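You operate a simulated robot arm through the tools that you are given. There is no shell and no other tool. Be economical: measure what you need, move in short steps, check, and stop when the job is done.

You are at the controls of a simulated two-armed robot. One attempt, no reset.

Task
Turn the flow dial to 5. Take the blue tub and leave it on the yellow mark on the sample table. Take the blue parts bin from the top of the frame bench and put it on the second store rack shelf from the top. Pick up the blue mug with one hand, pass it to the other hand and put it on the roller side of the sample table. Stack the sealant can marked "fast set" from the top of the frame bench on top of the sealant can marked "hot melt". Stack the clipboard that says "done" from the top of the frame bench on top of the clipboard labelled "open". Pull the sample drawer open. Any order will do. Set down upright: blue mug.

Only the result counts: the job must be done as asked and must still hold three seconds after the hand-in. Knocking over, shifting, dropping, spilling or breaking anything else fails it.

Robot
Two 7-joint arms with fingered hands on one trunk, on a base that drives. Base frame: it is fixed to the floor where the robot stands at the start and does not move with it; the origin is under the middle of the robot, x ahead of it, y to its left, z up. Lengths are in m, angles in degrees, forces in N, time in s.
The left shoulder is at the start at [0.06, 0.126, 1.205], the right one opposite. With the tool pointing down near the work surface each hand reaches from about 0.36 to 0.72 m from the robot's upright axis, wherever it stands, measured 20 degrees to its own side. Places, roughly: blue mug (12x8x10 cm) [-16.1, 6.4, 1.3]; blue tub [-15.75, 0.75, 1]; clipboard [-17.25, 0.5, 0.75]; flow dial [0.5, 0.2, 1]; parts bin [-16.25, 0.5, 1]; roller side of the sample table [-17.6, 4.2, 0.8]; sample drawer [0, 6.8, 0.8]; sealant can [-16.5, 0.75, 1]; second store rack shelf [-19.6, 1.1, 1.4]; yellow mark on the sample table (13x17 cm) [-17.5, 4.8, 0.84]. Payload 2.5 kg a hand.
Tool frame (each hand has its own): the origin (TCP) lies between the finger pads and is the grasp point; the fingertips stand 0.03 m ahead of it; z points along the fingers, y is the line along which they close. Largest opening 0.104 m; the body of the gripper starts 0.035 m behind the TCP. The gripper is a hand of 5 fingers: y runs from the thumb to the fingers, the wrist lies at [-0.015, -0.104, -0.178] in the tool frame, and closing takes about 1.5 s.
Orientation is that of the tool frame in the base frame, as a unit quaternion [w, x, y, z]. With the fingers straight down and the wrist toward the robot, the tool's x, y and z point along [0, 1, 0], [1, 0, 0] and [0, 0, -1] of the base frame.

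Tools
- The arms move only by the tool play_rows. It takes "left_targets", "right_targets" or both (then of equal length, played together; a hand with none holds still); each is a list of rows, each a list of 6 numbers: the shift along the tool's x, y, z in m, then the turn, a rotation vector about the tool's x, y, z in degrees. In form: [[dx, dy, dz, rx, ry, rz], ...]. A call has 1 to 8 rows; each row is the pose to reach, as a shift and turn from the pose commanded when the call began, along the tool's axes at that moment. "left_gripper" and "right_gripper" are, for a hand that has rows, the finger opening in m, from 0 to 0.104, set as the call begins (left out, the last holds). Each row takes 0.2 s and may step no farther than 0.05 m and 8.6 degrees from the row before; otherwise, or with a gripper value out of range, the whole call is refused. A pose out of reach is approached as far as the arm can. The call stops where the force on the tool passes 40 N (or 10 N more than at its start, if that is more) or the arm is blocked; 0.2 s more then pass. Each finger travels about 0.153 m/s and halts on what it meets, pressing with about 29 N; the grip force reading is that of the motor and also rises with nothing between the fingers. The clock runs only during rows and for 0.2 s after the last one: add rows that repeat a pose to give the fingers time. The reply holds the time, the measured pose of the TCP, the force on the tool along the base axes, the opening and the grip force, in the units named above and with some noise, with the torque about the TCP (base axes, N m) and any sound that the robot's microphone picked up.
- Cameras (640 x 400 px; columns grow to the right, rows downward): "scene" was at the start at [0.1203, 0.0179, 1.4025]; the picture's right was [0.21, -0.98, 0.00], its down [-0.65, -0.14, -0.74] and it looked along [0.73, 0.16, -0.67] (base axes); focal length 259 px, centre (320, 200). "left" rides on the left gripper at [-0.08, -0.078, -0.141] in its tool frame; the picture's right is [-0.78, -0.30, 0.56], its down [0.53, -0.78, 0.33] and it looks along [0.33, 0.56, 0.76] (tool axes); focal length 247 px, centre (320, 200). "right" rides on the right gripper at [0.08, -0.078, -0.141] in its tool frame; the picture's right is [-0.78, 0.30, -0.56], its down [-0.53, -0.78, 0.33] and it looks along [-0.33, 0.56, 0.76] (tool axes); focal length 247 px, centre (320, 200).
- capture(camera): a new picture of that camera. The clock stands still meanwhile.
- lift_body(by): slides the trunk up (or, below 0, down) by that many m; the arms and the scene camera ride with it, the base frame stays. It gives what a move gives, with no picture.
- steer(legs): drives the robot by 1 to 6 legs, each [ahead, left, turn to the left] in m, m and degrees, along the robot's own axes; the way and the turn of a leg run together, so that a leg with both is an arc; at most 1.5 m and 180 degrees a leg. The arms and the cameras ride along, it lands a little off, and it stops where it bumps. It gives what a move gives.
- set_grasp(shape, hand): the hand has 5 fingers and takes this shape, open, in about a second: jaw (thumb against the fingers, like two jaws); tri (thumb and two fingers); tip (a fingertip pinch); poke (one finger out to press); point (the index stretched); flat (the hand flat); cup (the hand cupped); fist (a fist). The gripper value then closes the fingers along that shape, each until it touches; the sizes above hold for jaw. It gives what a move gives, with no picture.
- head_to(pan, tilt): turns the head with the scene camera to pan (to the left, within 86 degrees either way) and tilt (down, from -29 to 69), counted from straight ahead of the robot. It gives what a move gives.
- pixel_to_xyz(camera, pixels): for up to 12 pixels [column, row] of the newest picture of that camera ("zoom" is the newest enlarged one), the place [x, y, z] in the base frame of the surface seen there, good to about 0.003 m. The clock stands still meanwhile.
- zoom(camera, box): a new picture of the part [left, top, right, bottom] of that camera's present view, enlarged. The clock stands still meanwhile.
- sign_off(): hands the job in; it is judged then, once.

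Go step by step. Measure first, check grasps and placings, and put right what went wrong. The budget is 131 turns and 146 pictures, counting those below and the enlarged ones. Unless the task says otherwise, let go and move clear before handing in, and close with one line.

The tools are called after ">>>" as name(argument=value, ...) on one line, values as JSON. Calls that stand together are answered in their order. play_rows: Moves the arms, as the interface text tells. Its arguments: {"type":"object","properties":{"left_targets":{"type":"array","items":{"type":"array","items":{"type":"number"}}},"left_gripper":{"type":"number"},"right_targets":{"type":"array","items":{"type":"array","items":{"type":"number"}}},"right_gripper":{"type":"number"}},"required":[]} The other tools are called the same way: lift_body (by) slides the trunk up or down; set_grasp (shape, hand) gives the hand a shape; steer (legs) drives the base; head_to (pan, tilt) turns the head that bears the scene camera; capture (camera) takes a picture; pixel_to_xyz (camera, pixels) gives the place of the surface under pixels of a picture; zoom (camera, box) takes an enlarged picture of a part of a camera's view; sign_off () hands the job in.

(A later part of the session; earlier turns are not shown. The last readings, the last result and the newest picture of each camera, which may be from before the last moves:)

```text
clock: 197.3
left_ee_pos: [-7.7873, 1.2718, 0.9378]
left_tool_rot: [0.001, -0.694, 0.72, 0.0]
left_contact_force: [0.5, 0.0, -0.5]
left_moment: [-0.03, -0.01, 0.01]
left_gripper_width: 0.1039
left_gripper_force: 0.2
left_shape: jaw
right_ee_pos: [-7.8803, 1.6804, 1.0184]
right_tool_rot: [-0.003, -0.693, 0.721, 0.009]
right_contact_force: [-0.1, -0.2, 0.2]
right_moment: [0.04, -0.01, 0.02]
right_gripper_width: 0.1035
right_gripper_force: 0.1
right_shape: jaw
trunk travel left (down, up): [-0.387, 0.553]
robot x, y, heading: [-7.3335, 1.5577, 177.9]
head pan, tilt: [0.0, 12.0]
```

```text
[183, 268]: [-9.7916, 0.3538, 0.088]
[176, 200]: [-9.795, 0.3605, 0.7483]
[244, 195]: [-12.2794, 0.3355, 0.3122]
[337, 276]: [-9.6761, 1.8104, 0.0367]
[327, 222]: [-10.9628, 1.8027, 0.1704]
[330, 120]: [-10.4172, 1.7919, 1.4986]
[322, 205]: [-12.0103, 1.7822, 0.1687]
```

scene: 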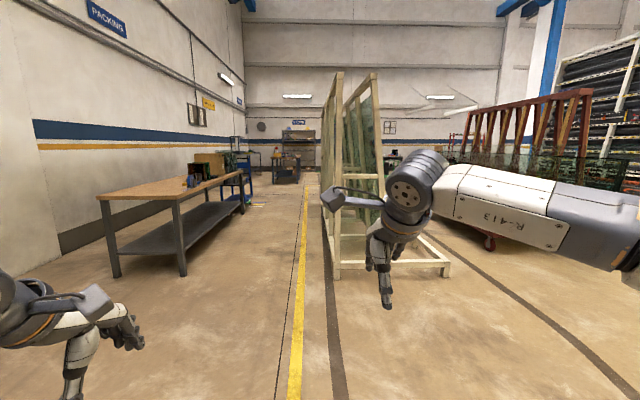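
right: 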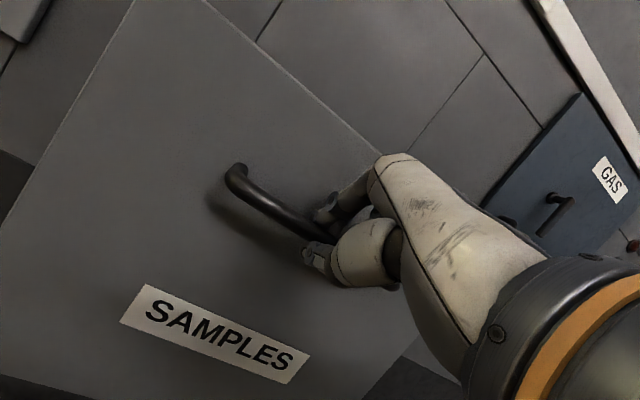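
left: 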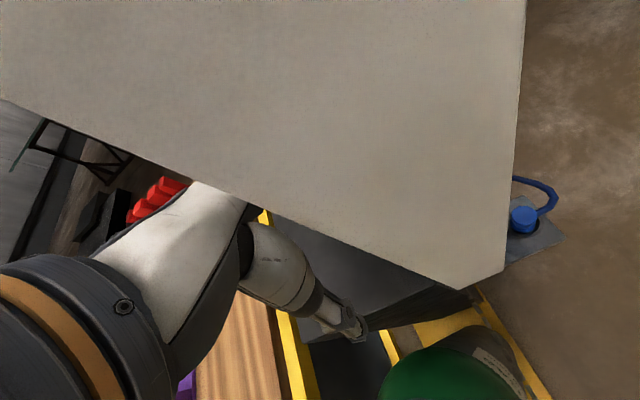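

>>> steer(legs=[[0, 0.48, 2.0], [1.5, 0, 0]])

>>> steer(legs=[[0, 0, 0]])

```text
clock: 207.0
left_ee_pos: [-9.2291, 0.7427, 0.9371]
left_tool_rot: [-0.001, 0.716, -0.698, -0.001]
left_contact_force: [0.3, 0.1, 0.9]
left_moment: [-0.01, 0.02, -0.02]
left_gripper_width: 0.1038
left_gripper_force: 0.1
left_shape: jaw
right_ee_pos: [-9.3489, 1.1446, 1.019]
right_tool_rot: [0.003, 0.715, -0.699, -0.008]
right_contact_force: [0.4, 0.1, 0.8]
right_moment: [-0.01, 0.04, 0.01]
right_gripper_width: 0.1038
right_gripper_force: 0.0
right_shape: jaw
trunk travel left (down, up): [-0.387, 0.553]
robot x, y, heading: [-8.7941, 1.0552, -178.8]
head pan, tilt: [0.0, 12.0]
```

```text
clock: 207.7
left_ee_pos: [-9.229, 0.7442, 0.9386]
left_tool_rot: [0.0, 0.716, -0.698, 0.0]
left_contact_force: [-0.2, 0.2, -0.4]
left_moment: [0.0, -0.02, 0.02]
left_gripper_width: 0.104
left_gripper_force: 0.0
left_shape: jaw
right_ee_pos: [-9.3483, 1.1442, 1.0194]
right_tool_rot: [0.003, 0.715, -0.699, -0.008]
right_contact_force: [0.2, -0.5, -0.2]
right_moment: [0.0, 0.02, 0.02]
right_gripper_width: 0.1037
right_gripper_force: 0.1
right_shape: jaw
trunk travel left (down, up): [-0.387, 0.553]
robot x, y, heading: [-8.7932, 1.0558, -178.6]
head pan, tilt: [0.0, 12.0]
```

>>> steer(legs=[[1.2, 0, -1.3], [1.5, 0, 0], [1.3, 0, 0]])

>>> capture(camera="scene")

>>> pixel_to_xyz(camera="scene", pixels=[[320, 200], [320, 180], [320, 165], [260, 180], [380, 180], [200, 200], [300, 170], [320, 150], [220, 170]])

```text
clock: 226.8
left_ee_pos: [-13.193, 0.7487, 0.9381]
left_tool_rot: [-0.001, 0.709, -0.705, -0.001]
left_contact_force: [0.2, 0.3, 0.1]
left_moment: [-0.01, -0.01, 0.02]
left_gripper_width: 0.1038
left_gripper_force: 0.0
left_shape: jaw
right_ee_pos: [-13.304, 1.1531, 1.0187]
right_tool_rot: [0.003, 0.708, -0.706, -0.008]
right_contact_force: [0.2, -0.4, 0.2]
right_moment: [-0.03, -0.03, 0.04]
right_gripper_width: 0.1037
right_gripper_force: 0.1
right_shape: jaw
trunk travel left (down, up): [-0.387, 0.553]
robot x, y, heading: [-12.7509, 1.0516, -180.0]
head pan, tilt: [0.0, 12.0]
```

```text
97 pictures are left
```

scene: 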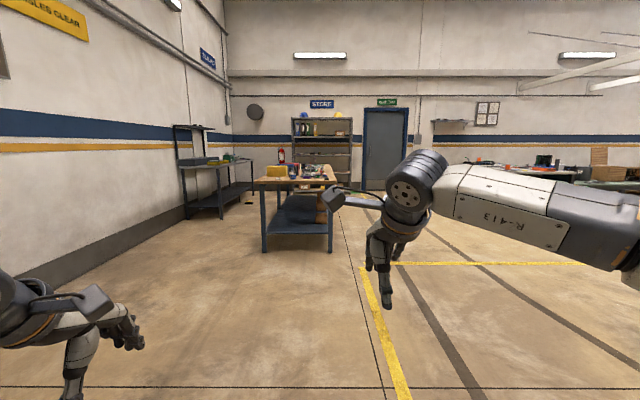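

```text
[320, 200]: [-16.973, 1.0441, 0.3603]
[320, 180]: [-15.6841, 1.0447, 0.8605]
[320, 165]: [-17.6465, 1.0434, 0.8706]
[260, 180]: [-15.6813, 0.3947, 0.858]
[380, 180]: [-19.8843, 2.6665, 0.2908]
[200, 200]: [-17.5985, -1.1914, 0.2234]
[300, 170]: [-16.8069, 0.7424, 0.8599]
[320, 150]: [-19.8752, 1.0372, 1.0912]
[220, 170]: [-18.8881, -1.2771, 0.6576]
```

The frame bench is ahead, its near edge at x≈-15.6 and its top at z≈0.86. I'll raise the trunk and go to its +y side.

>>> lift_body(by=0.35)

>>> steer(legs=[[1.0, -0.75, 0], [1.2, 0, 0], [0.8, 0, 60]])

>>> head_to(pan=15, tilt=35)

>>> capture(camera="scene")

```text
clock: 230.2
left_ee_pos: [-13.1933, 0.7492, 1.2883]
left_tool_rot: [0.0, 0.709, -0.705, 0.0]
left_contact_force: [0.7, -0.2, -0.5]
left_moment: [-0.02, 0.0, 0.01]
left_gripper_width: 0.1037
left_gripper_force: 0.0
left_shape: jaw
right_ee_pos: [-13.3051, 1.1521, 1.37]
right_tool_rot: [0.004, 0.708, -0.706, -0.008]
right_contact_force: [0.5, -0.3, -0.5]
right_moment: [-0.01, 0.02, 0.0]
right_gripper_width: 0.1036
right_gripper_force: 0.0
right_shape: jaw
trunk travel left (down, up): [-0.737, 0.203]
robot x, y, heading: [-12.7549, 1.0487, -179.6]
head pan, tilt: [0.0, 12.0]
```

```text
clock: 246.0
left_ee_pos: [-15.5661, 0.8978, 1.2895]
left_tool_rot: [0.0, 0.965, -0.261, -0.001]
left_contact_force: [0.8, 0.6, 0.4]
left_moment: [0.01, -0.01, -0.03]
left_gripper_width: 0.1039
left_gripper_force: 0.1
left_shape: jaw
right_ee_pos: [-15.9688, 1.0092, 1.3692]
right_tool_rot: [0.007, 0.965, -0.263, -0.005]
right_contact_force: [0.1, -1.0, -0.4]
right_moment: [-0.03, 0.02, -0.03]
right_gripper_width: 0.1039
right_gripper_force: 0.0
right_shape: jaw
trunk travel left (down, up): [-0.737, 0.203]
robot x, y, heading: [-15.6029, 1.4303, -120.5]
head pan, tilt: [0.0, 12.0]
cut short: leg 3
```

```text
clock: 246.9
left_ee_pos: [-15.5653, 0.899, 1.2884]
left_tool_rot: [0.0, 0.965, -0.261, -0.001]
left_contact_force: [0.4, 0.0, -0.4]
left_moment: [-0.01, 0.04, 0.0]
left_gripper_width: 0.1039
left_gripper_force: 0.0
left_shape: jaw
right_ee_pos: [-15.9708, 1.0098, 1.3696]
right_tool_rot: [0.007, 0.965, -0.263, -0.005]
right_contact_force: [-0.7, 0.4, -0.9]
right_moment: [0.08, 0.0, -0.03]
right_gripper_width: 0.1038
right_gripper_force: 0.1
right_shape: jaw
trunk travel left (down, up): [-0.737, 0.203]
robot x, y, heading: [-15.6028, 1.4333, -120.5]
head pan, tilt: [15.0, 35.0]
```

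```text
96 pictures are left
```

scene: 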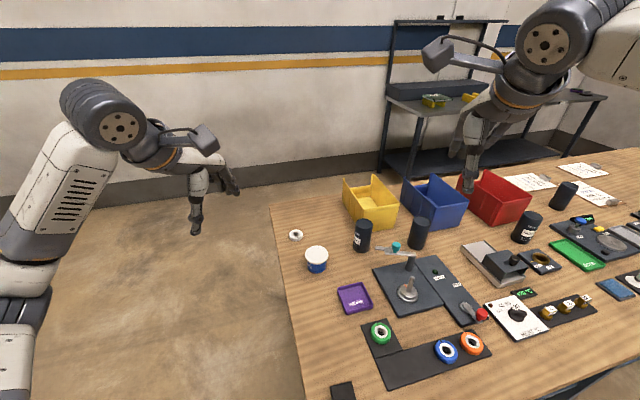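

The bench is cluttered. I can see three bins near (435,205), cans near (364,235), (419,232) and (527,228), clipboards at upper right and a tub-like thing at (317,260). I'll enlarge for labels.

>>> zoom(camera="scene", box=[270, 160, 450, 290])

>>> zoom(camera="scene", box=[450, 140, 640, 270])

>>> pixel_to_xyz(camera="scene", pixels=[[317, 252], [364, 225], [420, 220], [530, 217], [565, 186], [432, 215], [372, 210], [500, 195], [285, 215], [600, 195], [540, 183], [585, 170]])

```text
3.08 times, centred on (360, 225) of scene
```

zoom: 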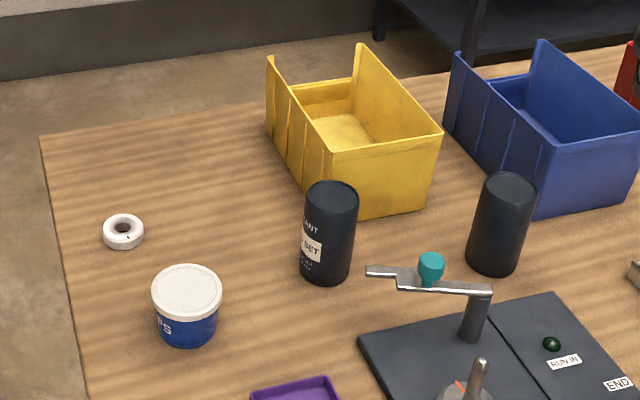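

```text
3.08 times, centred on (545, 205) of scene
```

zoom: 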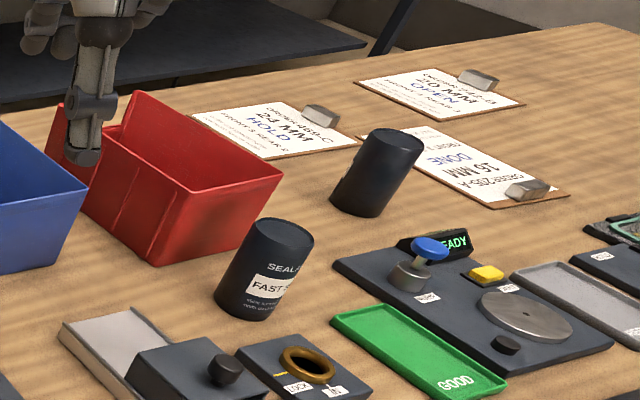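

```text
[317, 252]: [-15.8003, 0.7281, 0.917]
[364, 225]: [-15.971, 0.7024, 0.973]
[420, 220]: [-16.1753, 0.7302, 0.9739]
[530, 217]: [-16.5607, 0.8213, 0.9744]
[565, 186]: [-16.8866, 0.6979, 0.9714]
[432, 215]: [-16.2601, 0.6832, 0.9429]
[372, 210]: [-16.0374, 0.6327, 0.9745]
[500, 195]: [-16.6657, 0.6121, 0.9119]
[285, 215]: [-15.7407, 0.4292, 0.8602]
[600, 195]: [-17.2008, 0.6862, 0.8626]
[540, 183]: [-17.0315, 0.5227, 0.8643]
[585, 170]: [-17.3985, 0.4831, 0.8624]
```

>>> zoom(camera="scene", box=[345, 205, 445, 265])

>>> zoom(camera="scene", box=[390, 165, 490, 235])

>>> capture(camera="right")

```text
6.40 times, centred on (395, 235) of scene
```

zoom: 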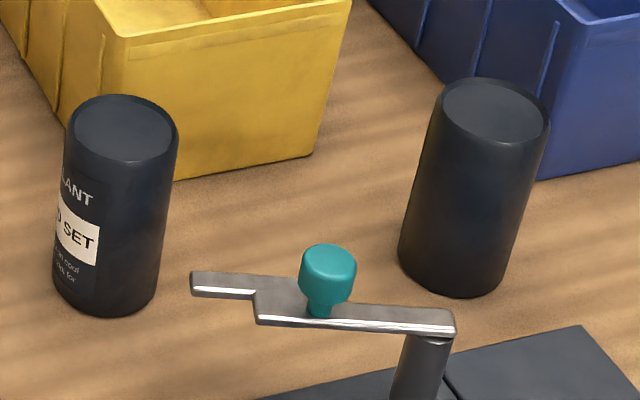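

```text
5.71 times, centred on (440, 200) of scene
```

zoom: 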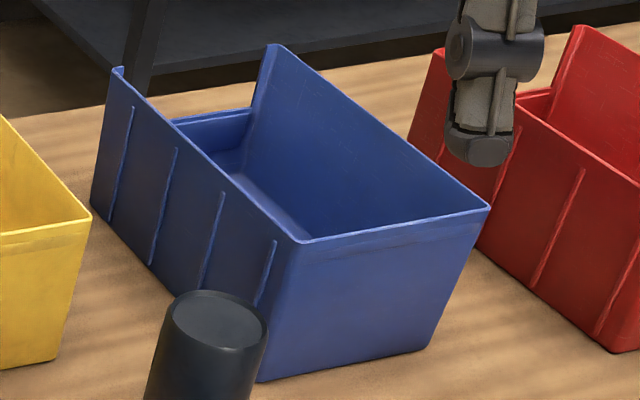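

```text
91 pictures are left
```

right: 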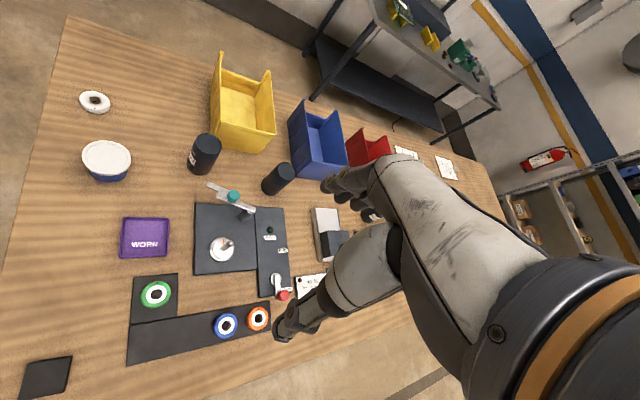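

Two can labels face away. I'll shift along the bench to x≈-16.9 and look again.

>>> steer(legs=[[-0.12, 0, 0], [0, 0, 30.5], [0, -1.35, 0]])

>>> head_to(pan=0, tilt=40)

>>> capture(camera="scene")

>>> pixel_to_xyz(camera="scene", pixels=[[320, 300], [320, 350], [320, 390], [200, 350]])

```text
clock: 255.7
left_ee_pos: [-16.527, 1.0898, 1.2889]
left_tool_rot: [0.001, 1.0, 0.006, -0.001]
left_contact_force: [-0.5, 0.4, 0.9]
left_moment: [-0.01, 0.01, -0.02]
left_gripper_width: 0.1039
left_gripper_force: 0.0
left_shape: jaw
right_ee_pos: [-16.931, 0.9757, 1.3682]
right_tool_rot: [0.007, 1.0, 0.004, -0.004]
right_contact_force: [0.6, -0.7, 0.4]
right_moment: [0.02, -0.03, 0.0]
right_gripper_width: 0.104
right_gripper_force: 0.1
right_shape: jaw
trunk travel left (down, up): [-0.737, 0.203]
robot x, y, heading: [-16.8319, 1.5244, -89.3]
head pan, tilt: [15.0, 35.0]
```

```text
clock: 256.4
left_ee_pos: [-16.5272, 1.0893, 1.2872]
left_tool_rot: [0.0, 1.0, 0.007, -0.002]
left_contact_force: [0.0, 0.4, -0.1]
left_moment: [0.0, -0.02, -0.03]
left_gripper_width: 0.1038
left_gripper_force: 0.1
left_shape: jaw
right_ee_pos: [-16.9291, 0.9758, 1.3699]
right_tool_rot: [0.008, 1.0, 0.004, -0.003]
right_contact_force: [0.0, -0.7, -0.7]
right_moment: [0.0, 0.0, 0.0]
right_gripper_width: 0.104
right_gripper_force: 0.0
right_shape: jaw
trunk travel left (down, up): [-0.737, 0.203]
robot x, y, heading: [-16.8309, 1.5289, -89.4]
head pan, tilt: [0.0, 40.0]
```

```text
90 pictures are left
```

scene: 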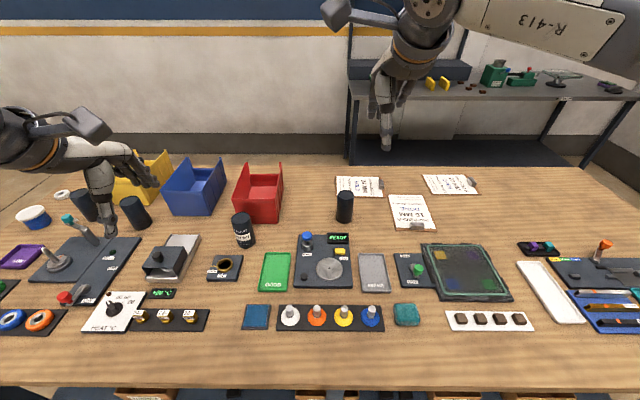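

```text
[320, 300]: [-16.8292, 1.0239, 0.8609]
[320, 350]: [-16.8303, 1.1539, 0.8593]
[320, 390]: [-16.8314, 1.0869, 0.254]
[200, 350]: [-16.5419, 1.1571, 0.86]
```

The bench spans y 0.35–1.23, so the objects at y 0.5–0.75 are closer from the -y side. I'll drive round the +x end to that side.

>>> steer(legs=[[0, 1.0, 0], [0, 1.0, 0], [1.5, 0, 0], [0.25, 0, 0]])

>>> head_to(pan=-70, tilt=25)

>>> capture(camera="scene")

>>> pixel_to_xyz(camera="scene", pixels=[[100, 200], [100, 100], [320, 200], [320, 150], [200, 250], [250, 200], [450, 200]])

```text
clock: 274.8
left_ee_pos: [-14.4831, -0.6161, 1.2885]
left_tool_rot: [0.0, 1.0, 0.011, -0.001]
left_contact_force: [0.0, -0.4, -0.5]
left_moment: [0.0, 0.02, 0.02]
left_gripper_width: 0.1041
left_gripper_force: 0.1
left_shape: jaw
right_ee_pos: [-14.884, -0.7346, 1.3694]
right_tool_rot: [0.008, 1.0, 0.011, -0.004]
right_contact_force: [-0.4, 0.2, 0.6]
right_moment: [0.0, 0.0, 0.01]
right_gripper_width: 0.1037
right_gripper_force: 0.0
right_shape: jaw
trunk travel left (down, up): [-0.737, 0.203]
robot x, y, heading: [-14.7967, -0.1802, -88.8]
head pan, tilt: [0.0, 40.0]
```

```text
clock: 276.2
left_ee_pos: [-14.483, -0.6163, 1.2887]
left_tool_rot: [0.001, 1.0, 0.012, -0.001]
left_contact_force: [-0.2, 0.5, 0.1]
left_moment: [0.02, -0.03, 0.02]
left_gripper_width: 0.1038
left_gripper_force: 0.1
left_shape: jaw
right_ee_pos: [-14.8841, -0.7346, 1.3707]
right_tool_rot: [0.008, 1.0, 0.01, -0.004]
right_contact_force: [0.0, -0.3, -0.5]
right_moment: [0.02, 0.02, 0.02]
right_gripper_width: 0.1039
right_gripper_force: 0.0
right_shape: jaw
trunk travel left (down, up): [-0.737, 0.203]
robot x, y, heading: [-14.7915, -0.1816, -88.9]
head pan, tilt: [-70.0, 25.0]
```

```text
89 pictures are left
```

scene: 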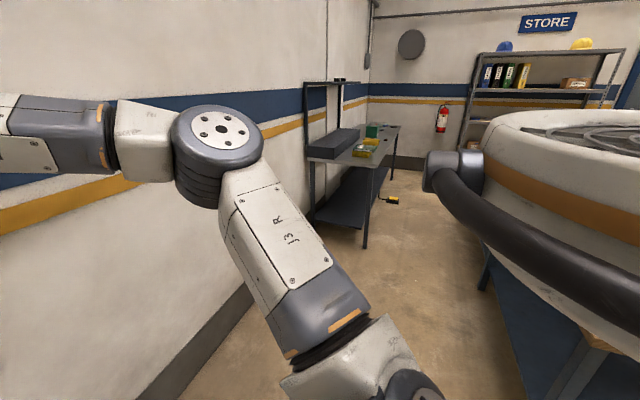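

```text
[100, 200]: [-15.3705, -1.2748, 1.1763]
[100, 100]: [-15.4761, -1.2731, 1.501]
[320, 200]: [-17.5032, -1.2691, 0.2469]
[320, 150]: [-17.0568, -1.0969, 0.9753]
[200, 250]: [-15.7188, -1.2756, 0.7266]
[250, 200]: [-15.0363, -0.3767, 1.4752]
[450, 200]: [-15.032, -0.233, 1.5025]
```

The wall is at y=-1.275, so there's room behind the bench. I'll turn to face the bench and strafe to the tub and cans.

>>> steer(legs=[[0, 0, 179], [0, 1.3, 0]])

>>> head_to(pan=0, tilt=40)

>>> capture(camera="scene")

```text
clock: 290.2
left_ee_pos: [-16.4304, 0.2921, 1.2889]
left_tool_rot: [0.001, 0.001, 1.0, 0.0]
left_contact_force: [-0.2, 0.0, 0.5]
left_moment: [0.0, 0.03, -0.03]
left_gripper_width: 0.104
left_gripper_force: 0.0
left_shape: jaw
right_ee_pos: [-16.0263, 0.3988, 1.3688]
right_tool_rot: [0.003, 0.004, 1.0, 0.008]
right_contact_force: [-0.8, -0.7, -0.5]
right_moment: [0.0, -0.03, 0.01]
right_gripper_width: 0.1039
right_gripper_force: 0.0
right_shape: jaw
trunk travel left (down, up): [-0.737, 0.203]
robot x, y, heading: [-16.1328, -0.1487, 89.8]
head pan, tilt: [-70.0, 25.0]
```

```text
clock: 291.6
left_ee_pos: [-16.4302, 0.2917, 1.2883]
left_tool_rot: [0.001, 0.001, 1.0, 0.001]
left_contact_force: [0.4, 0.3, -0.1]
left_moment: [0.03, -0.02, -0.01]
left_gripper_width: 0.1037
left_gripper_force: 0.0
left_shape: jaw
right_ee_pos: [-16.0259, 0.3992, 1.3691]
right_tool_rot: [0.002, 0.004, 1.0, 0.008]
right_contact_force: [-0.7, 0.3, -0.3]
right_moment: [-0.02, -0.04, -0.01]
right_gripper_width: 0.104
right_gripper_force: 0.1
right_shape: jaw
trunk travel left (down, up): [-0.737, 0.203]
robot x, y, heading: [-16.1321, -0.1494, 89.7]
head pan, tilt: [0.0, 40.0]
```

```text
88 pictures are left
```

scene: 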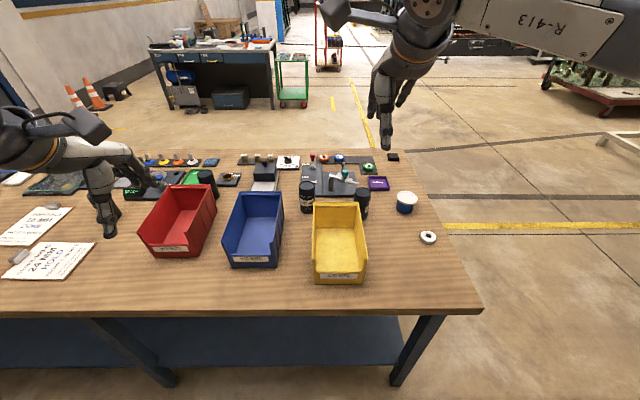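

>>> zoom(camera="scene", box=[280, 160, 440, 260])

>>> zoom(camera="scene", box=[130, 160, 290, 280])

>>> pixel_to_xyz(camera="scene", pixels=[[406, 194], [406, 205], [307, 185], [361, 190], [207, 172], [229, 258], [278, 260], [240, 192], [284, 193], [252, 262], [230, 225], [280, 225]])

```text
4.00 times, centred on (360, 210) of scene
```

zoom: 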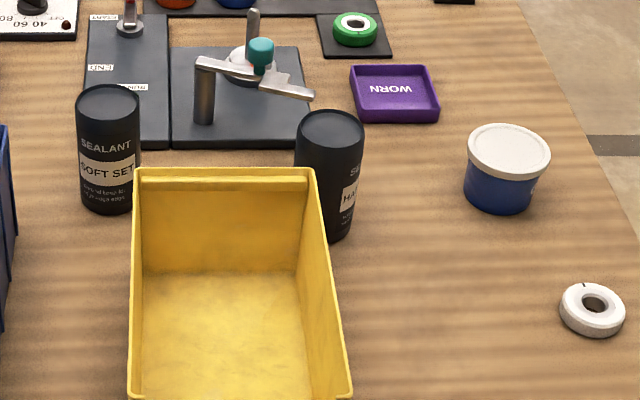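

```text
3.33 times, centred on (210, 220) of scene
```

zoom: 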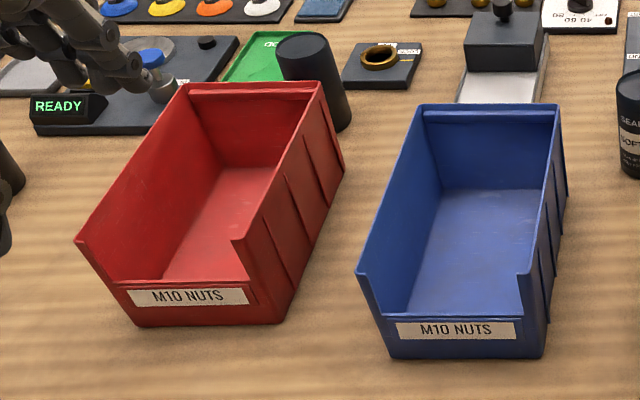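

```text
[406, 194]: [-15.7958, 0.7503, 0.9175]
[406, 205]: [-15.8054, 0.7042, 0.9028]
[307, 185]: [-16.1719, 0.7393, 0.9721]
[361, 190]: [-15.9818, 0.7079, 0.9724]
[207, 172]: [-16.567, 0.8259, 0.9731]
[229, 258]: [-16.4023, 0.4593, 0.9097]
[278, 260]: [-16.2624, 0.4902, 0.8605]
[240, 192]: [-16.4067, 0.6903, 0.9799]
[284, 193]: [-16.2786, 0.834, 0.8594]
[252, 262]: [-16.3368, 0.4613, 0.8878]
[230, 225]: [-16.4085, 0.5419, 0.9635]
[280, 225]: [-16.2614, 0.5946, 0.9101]
```

The labels show SOFT SET at (-16.17,0.74) and HARD SET at (-15.98,0.71), so HOT MELT must be the can at (-16.89,0.70). I'll measure the bench edge and shift left to verify it.

>>> pixel_to_xyz(camera="scene", pixels=[[320, 303], [320, 308], [150, 303], [320, 335], [400, 350]])

>>> steer(legs=[[0, 0.75, 0]])

>>> capture(camera="scene")

```text
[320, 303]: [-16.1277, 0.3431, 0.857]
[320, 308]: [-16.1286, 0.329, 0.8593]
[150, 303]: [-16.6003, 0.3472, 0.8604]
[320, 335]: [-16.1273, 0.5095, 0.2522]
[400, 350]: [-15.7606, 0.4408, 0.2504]
```

```text
clock: 295.7
left_ee_pos: [-17.1898, 0.2896, 1.288]
left_tool_rot: [0.001, -0.003, 1.0, 0.001]
left_contact_force: [-0.3, 0.5, -0.1]
left_moment: [-0.01, 0.01, 0.01]
left_gripper_width: 0.1039
left_gripper_force: 0.1
left_shape: jaw
right_ee_pos: [-16.7858, 0.4006, 1.3703]
right_tool_rot: [0.004, -0.002, 1.0, 0.007]
right_contact_force: [-0.5, 0.1, 0.1]
right_moment: [0.01, 0.02, 0.01]
right_gripper_width: 0.1038
right_gripper_force: 0.1
right_shape: jaw
trunk travel left (down, up): [-0.737, 0.203]
robot x, y, heading: [-16.8857, -0.1465, 90.2]
head pan, tilt: [0.0, 40.0]
```

```text
85 pictures are left
```

scene: 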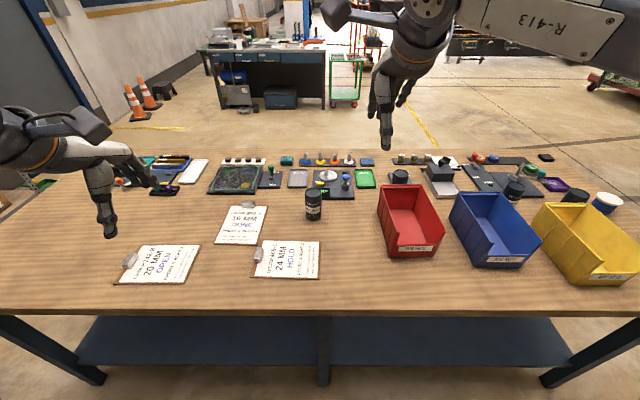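

>>> zoom(camera="scene", box=[100, 170, 340, 300])

>>> zoom(camera="scene", box=[290, 170, 390, 240])

>>> pixel_to_xyz(camera="scene", pixels=[[314, 192], [226, 205], [266, 208], [217, 243], [255, 245], [248, 204], [130, 245], [198, 246], [116, 283], [184, 285], [127, 261], [238, 220]])

```text
2.67 times, centred on (220, 235) of scene
```

zoom: 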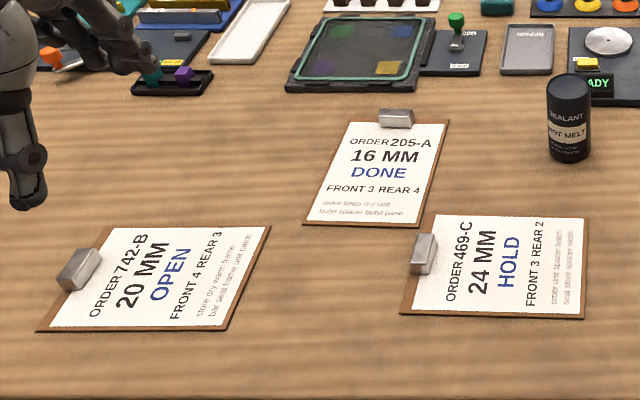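

```text
5.71 times, centred on (340, 205) of scene
```

zoom: 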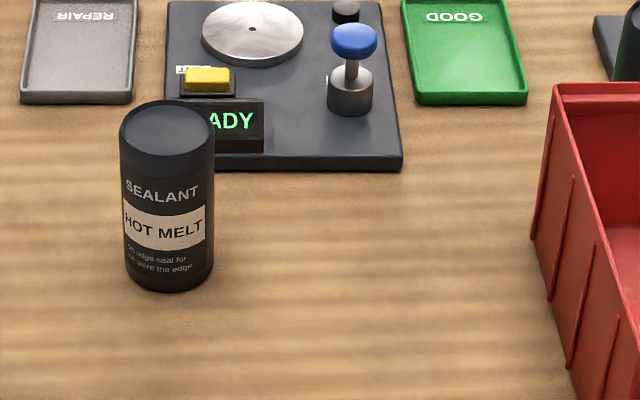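

```text
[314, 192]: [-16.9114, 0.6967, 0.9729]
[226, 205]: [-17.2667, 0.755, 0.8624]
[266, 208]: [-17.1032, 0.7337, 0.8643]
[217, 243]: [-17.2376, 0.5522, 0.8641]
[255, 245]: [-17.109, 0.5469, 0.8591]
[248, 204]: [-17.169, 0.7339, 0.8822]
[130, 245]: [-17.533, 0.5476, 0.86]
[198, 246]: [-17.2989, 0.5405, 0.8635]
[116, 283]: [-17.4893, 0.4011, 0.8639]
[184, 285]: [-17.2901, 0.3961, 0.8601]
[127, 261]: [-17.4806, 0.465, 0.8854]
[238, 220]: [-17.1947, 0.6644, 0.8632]
```

HOT MELT is confirmed at (-16.90, 0.70) and the boards are located. For FAST SET at (-16.567, 0.826) I need to get closer, so I'll go to x≈-16.78, nearer the edge, and look down for clearance.

>>> steer(legs=[[0.16, -0.1, 0]])

>>> head_to(pan=0, tilt=69)

>>> capture(camera="scene")

>>> pixel_to_xyz(camera="scene", pixels=[[320, 390], [320, 360], [320, 330], [320, 300], [320, 270], [250, 390], [400, 390]])

```text
clock: 297.2
left_ee_pos: [-17.0897, 0.4599, 1.2883]
left_tool_rot: [0.001, -0.002, 1.0, 0.002]
left_contact_force: [0.4, 0.2, -0.3]
left_moment: [-0.03, -0.02, 0.0]
left_gripper_width: 0.1037
left_gripper_force: 0.0
left_shape: jaw
right_ee_pos: [-16.6866, 0.5683, 1.3697]
right_tool_rot: [0.004, -0.001, 1.0, 0.007]
right_contact_force: [0.3, -0.4, 0.0]
right_moment: [-0.01, 0.0, -0.01]
right_gripper_width: 0.104
right_gripper_force: 0.1
right_shape: jaw
trunk travel left (down, up): [-0.737, 0.203]
robot x, y, heading: [-16.785, 0.0163, 89.8]
head pan, tilt: [0.0, 40.0]
```

```text
clock: 298.2
left_ee_pos: [-17.0891, 0.4588, 1.2876]
left_tool_rot: [0.001, -0.002, 1.0, 0.0]
left_contact_force: [0.5, -0.7, 0.3]
left_moment: [0.01, -0.02, 0.01]
left_gripper_width: 0.104
left_gripper_force: 0.0
left_shape: jaw
right_ee_pos: [-16.6857, 0.5682, 1.3689]
right_tool_rot: [0.003, 0.0, 1.0, 0.008]
right_contact_force: [0.3, 0.0, 0.3]
right_moment: [-0.01, 0.03, 0.02]
right_gripper_width: 0.1039
right_gripper_force: 0.1
right_shape: jaw
trunk travel left (down, up): [-0.737, 0.203]
robot x, y, heading: [-16.7907, 0.0193, 90.3]
head pan, tilt: [0.0, 68.8]
```

```text
82 pictures are left
```

scene: 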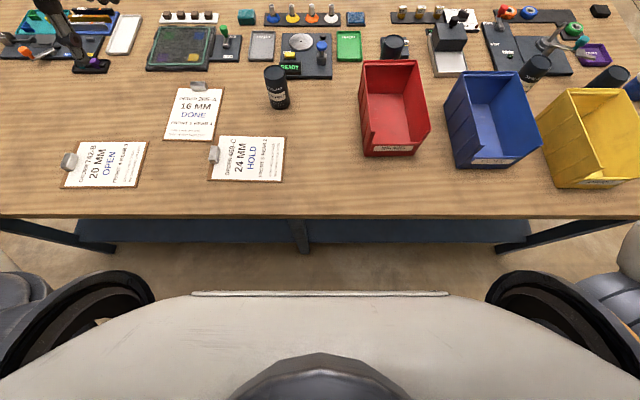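

```text
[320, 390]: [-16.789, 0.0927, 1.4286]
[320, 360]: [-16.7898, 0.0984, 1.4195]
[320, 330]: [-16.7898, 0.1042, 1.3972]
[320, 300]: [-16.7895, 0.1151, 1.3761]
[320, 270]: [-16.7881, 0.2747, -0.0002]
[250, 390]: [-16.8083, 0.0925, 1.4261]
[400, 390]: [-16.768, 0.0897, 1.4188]
```

The chest front is only 0.1 m ahead of the axis and the base clears the shelf edge at y=0.44, so I can go to y≈0.13. I'll also extend the right hand forward, well above everything.

>>> steer(legs=[[0.11, -0.07, 0]])

>>> play_rows(right_targets=[[-0.01, 0.04, 0, 0, 0, 0], [-0.02, 0.08, 0, 0, 0, 0], [-0.03, 0.12, 0.03, 0, 0, 0], [-0.04, 0.147, 0.07, 0, 0, 0], [-0.04, 0.147, 0.12, 0, 0, 0], [-0.04, 0.147, 0.17, 0, 0, 0]])

>>> head_to(pan=-15, tilt=55)

>>> capture(camera="scene")

>>> capture(camera="right")

```text
clock: 299.4
left_ee_pos: [-17.0171, 0.5637, 1.2885]
left_tool_rot: [0.001, -0.001, 1.0, 0.0]
left_contact_force: [0.4, -0.2, 0.3]
left_moment: [0.0, 0.03, 0.0]
left_gripper_width: 0.1036
left_gripper_force: 0.0
left_shape: jaw
right_ee_pos: [-16.6137, 0.6727, 1.3695]
right_tool_rot: [0.003, 0.0, 1.0, 0.008]
right_contact_force: [-0.1, 0.3, 0.6]
right_moment: [-0.05, -0.02, -0.02]
right_gripper_width: 0.1038
right_gripper_force: 0.0
right_shape: jaw
trunk travel left (down, up): [-0.737, 0.203]
robot x, y, heading: [-16.715, 0.1236, 90.2]
head pan, tilt: [0.0, 68.8]
```

```text
refused: row 3 steps farther than a row can; nothing moved
```

```text
clock: 300.2
left_ee_pos: [-17.0181, 0.5625, 1.2887]
left_tool_rot: [0.0, -0.001, 1.0, 0.001]
left_contact_force: [0.0, -0.5, 0.0]
left_moment: [0.02, 0.03, -0.01]
left_gripper_width: 0.1037
left_gripper_force: 0.0
left_shape: jaw
right_ee_pos: [-16.6152, 0.6729, 1.3704]
right_tool_rot: [0.004, 0.001, 1.0, 0.008]
right_contact_force: [-0.9, -0.5, -0.3]
right_moment: [-0.01, 0.02, 0.04]
right_gripper_width: 0.1036
right_gripper_force: 0.1
right_shape: jaw
trunk travel left (down, up): [-0.737, 0.203]
robot x, y, heading: [-16.717, 0.1237, 90.1]
head pan, tilt: [-15.0, 55.0]
```

```text
81 pictures are left
```

scene: 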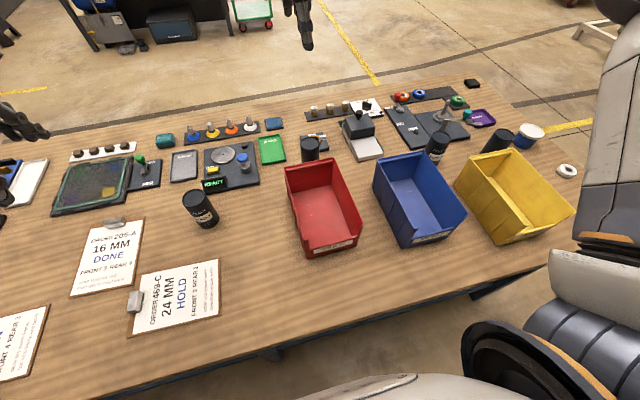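

```text
80 pictures are left
```

right: 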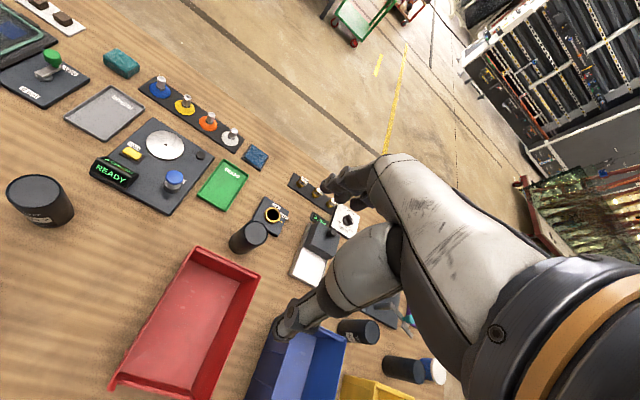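

>>> pixel_to_xyz(camera="right", pixels=[[248, 232], [232, 240], [262, 228], [200, 250], [260, 280], [225, 262], [40, 185]])

>>> play_rows(right_targets=[[-0.01, 0.04, 0, 0, 0, 0], [-0.02, 0.08, 0, 0, 0, 0], [-0.03, 0.12, 0, 0, 0, 0], [-0.04, 0.147, 0, 0, 0, 0]])

```text
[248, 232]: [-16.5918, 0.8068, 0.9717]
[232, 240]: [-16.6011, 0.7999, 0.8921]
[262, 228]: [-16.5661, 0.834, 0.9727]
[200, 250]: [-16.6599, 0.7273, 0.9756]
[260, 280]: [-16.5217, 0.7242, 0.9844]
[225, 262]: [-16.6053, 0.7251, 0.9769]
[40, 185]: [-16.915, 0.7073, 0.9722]
```

```text
clock: 301.2
left_ee_pos: [-17.0171, 0.5639, 1.2888]
left_tool_rot: [0.001, -0.001, 1.0, 0.002]
left_contact_force: [0.6, -0.3, 0.4]
left_moment: [0.01, 0.04, -0.01]
left_gripper_width: 0.1039
left_gripper_force: 0.1
left_shape: jaw
right_ee_pos: [-16.5846, 0.7783, 1.3689]
right_tool_rot: [0.003, 0.0, 1.0, 0.008]
right_contact_force: [0.4, 0.1, 0.6]
right_moment: [0.02, 0.02, -0.02]
right_gripper_width: 0.104
right_gripper_force: 0.1
right_shape: jaw
right hand out of reach, approached as far as the arm can: row 3, 4
trunk travel left (down, up): [-0.737, 0.203]
robot x, y, heading: [-16.7206, 0.1241, 90.2]
head pan, tilt: [-15.0, 55.0]
```

The reach is limited with the wrist above the shoulder. I'll lower the hand by 0.2 within the arm, extend, and use the trunk for the final descent.

>>> play_rows(right_targets=[[0, 0, 0.05, 0, 0, 0], [0, 0, 0.1, 0, 0, 0], [0, 0, 0.15, 0, 0, 0], [0, 0, 0.19, 0, 0, 0], [-0.005, 0.025, 0.19, 0, 0, 0], [-0.01, 0.046, 0.19, 0, 0, 0]])

>>> capture(camera="right")

```text
clock: 302.6
left_ee_pos: [-17.0179, 0.5638, 1.2883]
left_tool_rot: [0.001, -0.002, 1.0, 0.0]
left_contact_force: [0.2, 0.4, 0.6]
left_moment: [-0.02, -0.05, 0.01]
left_gripper_width: 0.1039
left_gripper_force: 0.0
left_shape: jaw
right_ee_pos: [-16.5714, 0.8207, 1.1767]
right_tool_rot: [0.004, -0.001, 1.0, 0.008]
right_contact_force: [-0.9, 0.2, 0.6]
right_moment: [-0.02, -0.03, -0.01]
right_gripper_width: 0.1038
right_gripper_force: 0.1
right_shape: jaw
right hand out of reach, approached as far as the arm can: row 6
trunk travel left (down, up): [-0.737, 0.203]
robot x, y, heading: [-16.7156, 0.1219, 90.4]
head pan, tilt: [-15.0, 55.0]
```

```text
79 pictures are left
```

right: 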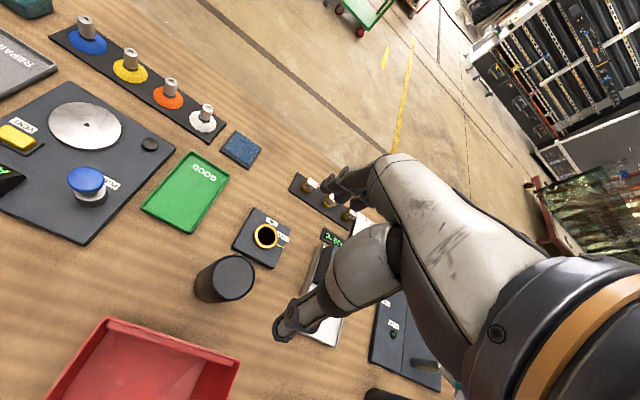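

>>> pixel_to_xyz(camera="right", pixels=[[232, 277], [218, 268], [246, 286], [244, 262], [218, 293]])

```text
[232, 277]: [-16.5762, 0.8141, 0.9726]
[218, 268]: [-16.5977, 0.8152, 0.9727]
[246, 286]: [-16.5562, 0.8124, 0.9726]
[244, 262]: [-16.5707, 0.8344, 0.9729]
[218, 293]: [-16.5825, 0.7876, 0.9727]
```

The can's top centre is (-16.577, 0.812). I'll align, set the opening to 0.085 (clear of the red bin wall at 0.7265), lower the trunk 0.23 and close.

>>> play_rows(right_targets=[[0.006, -0.008, 0, 0, 0, 0], [0.006, -0.008, 0, 0, 0, 0]], right_gripper=0.085)

>>> lift_body(by=-0.18)

>>> capture(camera="right")

```text
clock: 303.2
left_ee_pos: [-17.0174, 0.5636, 1.288]
left_tool_rot: [0.001, -0.001, 1.0, 0.001]
left_contact_force: [-0.1, -0.5, -0.4]
left_moment: [-0.02, -0.02, 0.02]
left_gripper_width: 0.1039
left_gripper_force: 0.0
left_shape: jaw
right_ee_pos: [-16.5784, 0.812, 1.1775]
right_tool_rot: [0.004, 0.0, 1.0, 0.007]
right_contact_force: [0.3, -0.1, -0.9]
right_moment: [-0.01, -0.06, 0.0]
right_gripper_width: 0.0853
right_gripper_force: 0.0
right_shape: jaw
trunk travel left (down, up): [-0.737, 0.203]
robot x, y, heading: [-16.7183, 0.1293, 89.9]
head pan, tilt: [-15.0, 55.0]
```

```text
clock: 305.2
left_ee_pos: [-17.0174, 0.5638, 1.1086]
left_tool_rot: [0.001, -0.001, 1.0, 0.001]
left_contact_force: [0.5, 0.4, -0.5]
left_moment: [0.04, -0.03, -0.02]
left_gripper_width: 0.1039
left_gripper_force: 0.1
left_shape: jaw
right_ee_pos: [-16.5773, 0.8121, 0.9985]
right_tool_rot: [0.003, -0.001, 1.0, 0.007]
right_contact_force: [-0.1, 0.6, -0.5]
right_moment: [0.02, 0.01, -0.01]
right_gripper_width: 0.0851
right_gripper_force: 0.0
right_shape: jaw
trunk travel left (down, up): [-0.557, 0.383]
robot x, y, heading: [-16.7178, 0.1197, 90.0]
head pan, tilt: [-15.0, 55.0]
```

```text
78 pictures are left
```

right: 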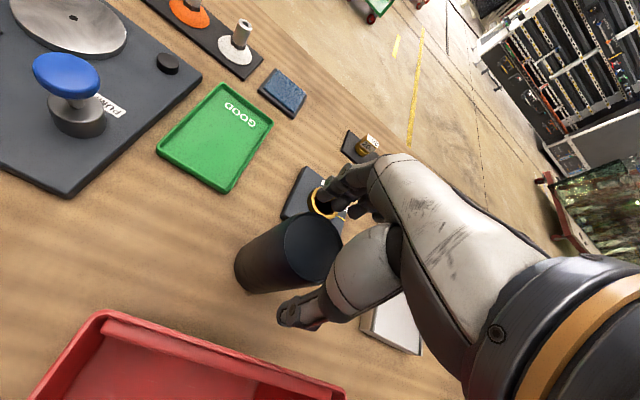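

The can sits between thumb and fingers. I'll descend the last 0.05 and close.

>>> lift_body(by=-0.05)

>>> play_rows(right_targets=[[0, 0, 0, 0, 0, 0], [0, 0, 0, 0, 0, 0], [0, 0, 0, 0, 0, 0], [0, 0, 0, 0, 0, 0], [0, 0, 0, 0, 0, 0], [0, 0, 0, 0, 0, 0], [0, 0, 0, 0, 0, 0]], right_gripper=0.03)

>>> lift_body(by=0.18)

>>> capture(camera="scene")

>>> capture(camera="right")

```text
clock: 306.1
left_ee_pos: [-17.0178, 0.5629, 1.0585]
left_tool_rot: [0.001, -0.001, 1.0, 0.001]
left_contact_force: [0.1, 0.8, 0.5]
left_moment: [-0.01, -0.01, -0.02]
left_gripper_width: 0.104
left_gripper_force: 0.0
left_shape: jaw
right_ee_pos: [-16.5768, 0.812, 0.9476]
right_tool_rot: [0.004, 0.0, 1.0, 0.007]
right_contact_force: [0.7, -0.5, 0.8]
right_moment: [-0.01, -0.02, -0.01]
right_gripper_width: 0.0852
right_gripper_force: 0.1
right_shape: jaw
trunk travel left (down, up): [-0.507, 0.433]
robot x, y, heading: [-16.717, 0.123, 89.8]
head pan, tilt: [-15.0, 55.0]
```

```text
clock: 307.7
left_ee_pos: [-17.0181, 0.563, 1.0587]
left_tool_rot: [0.001, -0.001, 1.0, 0.002]
left_contact_force: [0.6, -0.4, -0.4]
left_moment: [-0.01, 0.0, 0.02]
left_gripper_width: 0.1039
left_gripper_force: 0.1
left_shape: jaw
right_ee_pos: [-16.5777, 0.812, 0.9479]
right_tool_rot: [0.003, 0.0, 1.0, 0.008]
right_contact_force: [-0.2, -2.2, -0.2]
right_moment: [-0.04, 0.01, 0.02]
right_gripper_width: 0.0517
right_gripper_force: 28.9
right_shape: jaw
trunk travel left (down, up): [-0.507, 0.433]
robot x, y, heading: [-16.7182, 0.1246, 90.1]
head pan, tilt: [-15.0, 55.0]
```

```text
clock: 309.7
left_ee_pos: [-17.0179, 0.5631, 1.2385]
left_tool_rot: [0.002, -0.002, 1.0, 0.001]
left_contact_force: [0.8, 0.0, 0.2]
left_moment: [0.03, -0.01, -0.01]
left_gripper_width: 0.1039
left_gripper_force: 0.1
left_shape: jaw
right_ee_pos: [-16.5782, 0.8126, 1.125]
right_tool_rot: [0.004, 0.001, 1.0, 0.009]
right_contact_force: [-0.5, -0.5, -3.8]
right_moment: [0.01, 0.03, 0.01]
right_gripper_width: 0.0517
right_gripper_force: 29.2
right_shape: jaw
trunk travel left (down, up): [-0.687, 0.253]
robot x, y, heading: [-16.7168, 0.1235, 90.2]
head pan, tilt: [-15.0, 55.0]
```

```text
77 pictures are left
```

scene: 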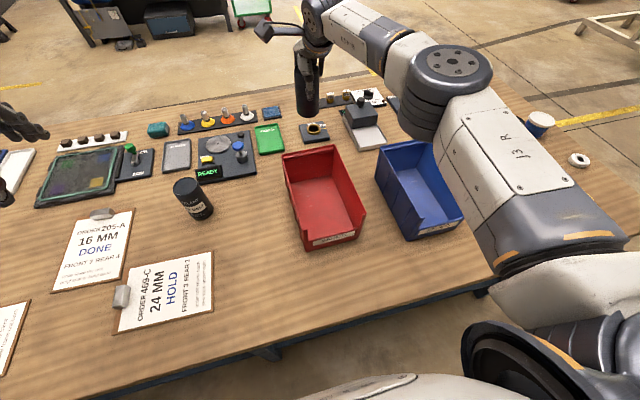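

```text
76 pictures are left
```

right: 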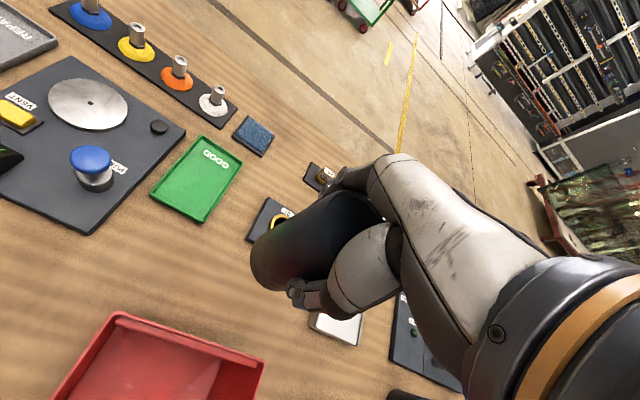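

The can is held (diameter 0.052) and hanging straight. Its bottom is 0.087 below the TCP, above all the neighbours. I'll move the base to bring it over HOT MELT.

>>> steer(legs=[[-0.11, 0.33, 0]])

>>> capture(camera="right")

>>> capture(camera="scene")

```text
clock: 312.0
left_ee_pos: [-17.348, 0.4556, 1.2394]
left_tool_rot: [0.001, 0.003, 1.0, 0.001]
left_contact_force: [-0.6, 0.5, 0.7]
left_moment: [0.0, 0.01, -0.01]
left_gripper_width: 0.1038
left_gripper_force: 0.0
left_shape: jaw
right_ee_pos: [-16.904, 0.7013, 1.127]
right_tool_rot: [0.004, 0.005, 1.0, 0.008]
right_contact_force: [0.6, -0.5, -3.4]
right_moment: [-0.02, 0.01, 0.01]
right_gripper_width: 0.0515
right_gripper_force: 29.1
right_shape: jaw
trunk travel left (down, up): [-0.687, 0.253]
robot x, y, heading: [-17.0469, 0.0144, 89.5]
head pan, tilt: [-15.0, 55.0]
```

```text
75 pictures are left
```

right: 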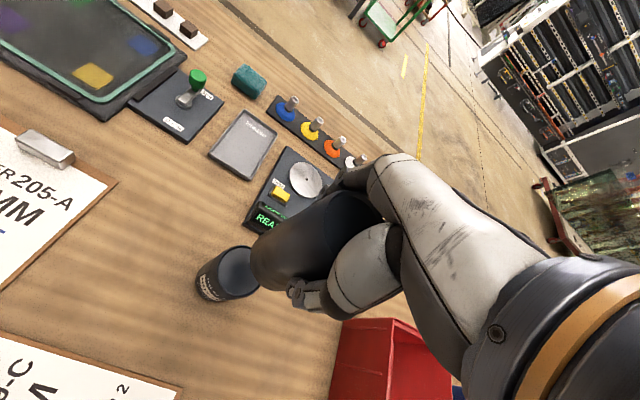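

```text
74 pictures are left
```

scene: 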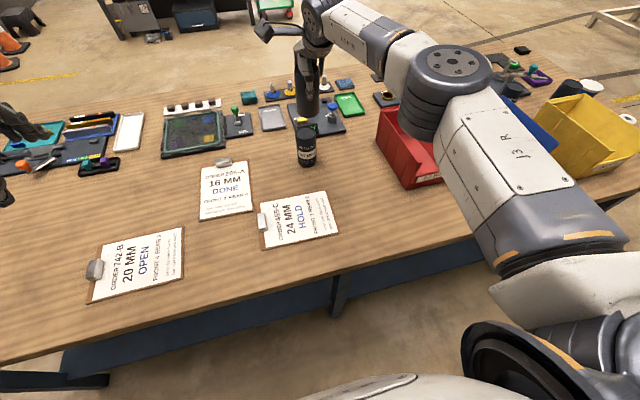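

>>> zoom(camera="right", box=[180, 220, 300, 310])

>>> pixel_to_xyz(camera="zoom", pixels=[[230, 220], [260, 160], [320, 150], [300, 250], [240, 200], [350, 340], [400, 350]])

```text
4.44 times, centred on (240, 265) of right
```

zoom: 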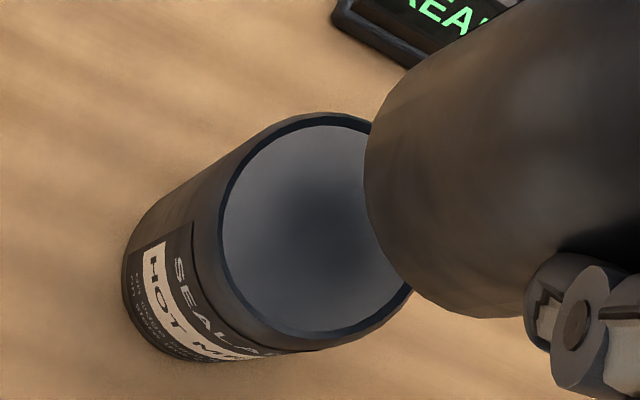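

```text
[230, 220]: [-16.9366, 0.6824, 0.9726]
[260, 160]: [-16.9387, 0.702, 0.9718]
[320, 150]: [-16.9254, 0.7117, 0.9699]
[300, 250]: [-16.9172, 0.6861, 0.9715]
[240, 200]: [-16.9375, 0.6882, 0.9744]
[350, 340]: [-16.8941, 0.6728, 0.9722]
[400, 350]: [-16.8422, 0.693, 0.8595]
```

>>> zoom(camera="scene", box=[270, 60, 350, 170])

>>> pixel_to_xyz(camera="zoom", pixels=[[300, 170], [320, 170], [280, 170], [340, 170], [300, 150], [310, 320], [290, 320], [330, 320]])

```text
3.64 times, centred on (310, 115) of scene
```

zoom: 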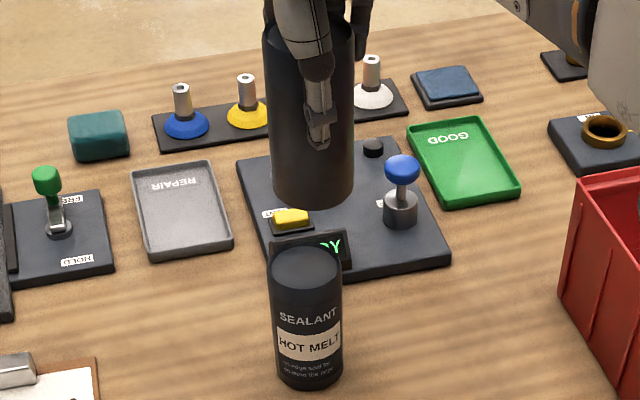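

```text
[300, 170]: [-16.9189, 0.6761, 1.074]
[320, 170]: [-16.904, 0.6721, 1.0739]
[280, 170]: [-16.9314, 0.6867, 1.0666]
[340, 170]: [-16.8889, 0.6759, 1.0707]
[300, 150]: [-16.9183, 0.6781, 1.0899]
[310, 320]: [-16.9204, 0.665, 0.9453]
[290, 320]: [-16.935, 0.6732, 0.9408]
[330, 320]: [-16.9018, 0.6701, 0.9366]
```

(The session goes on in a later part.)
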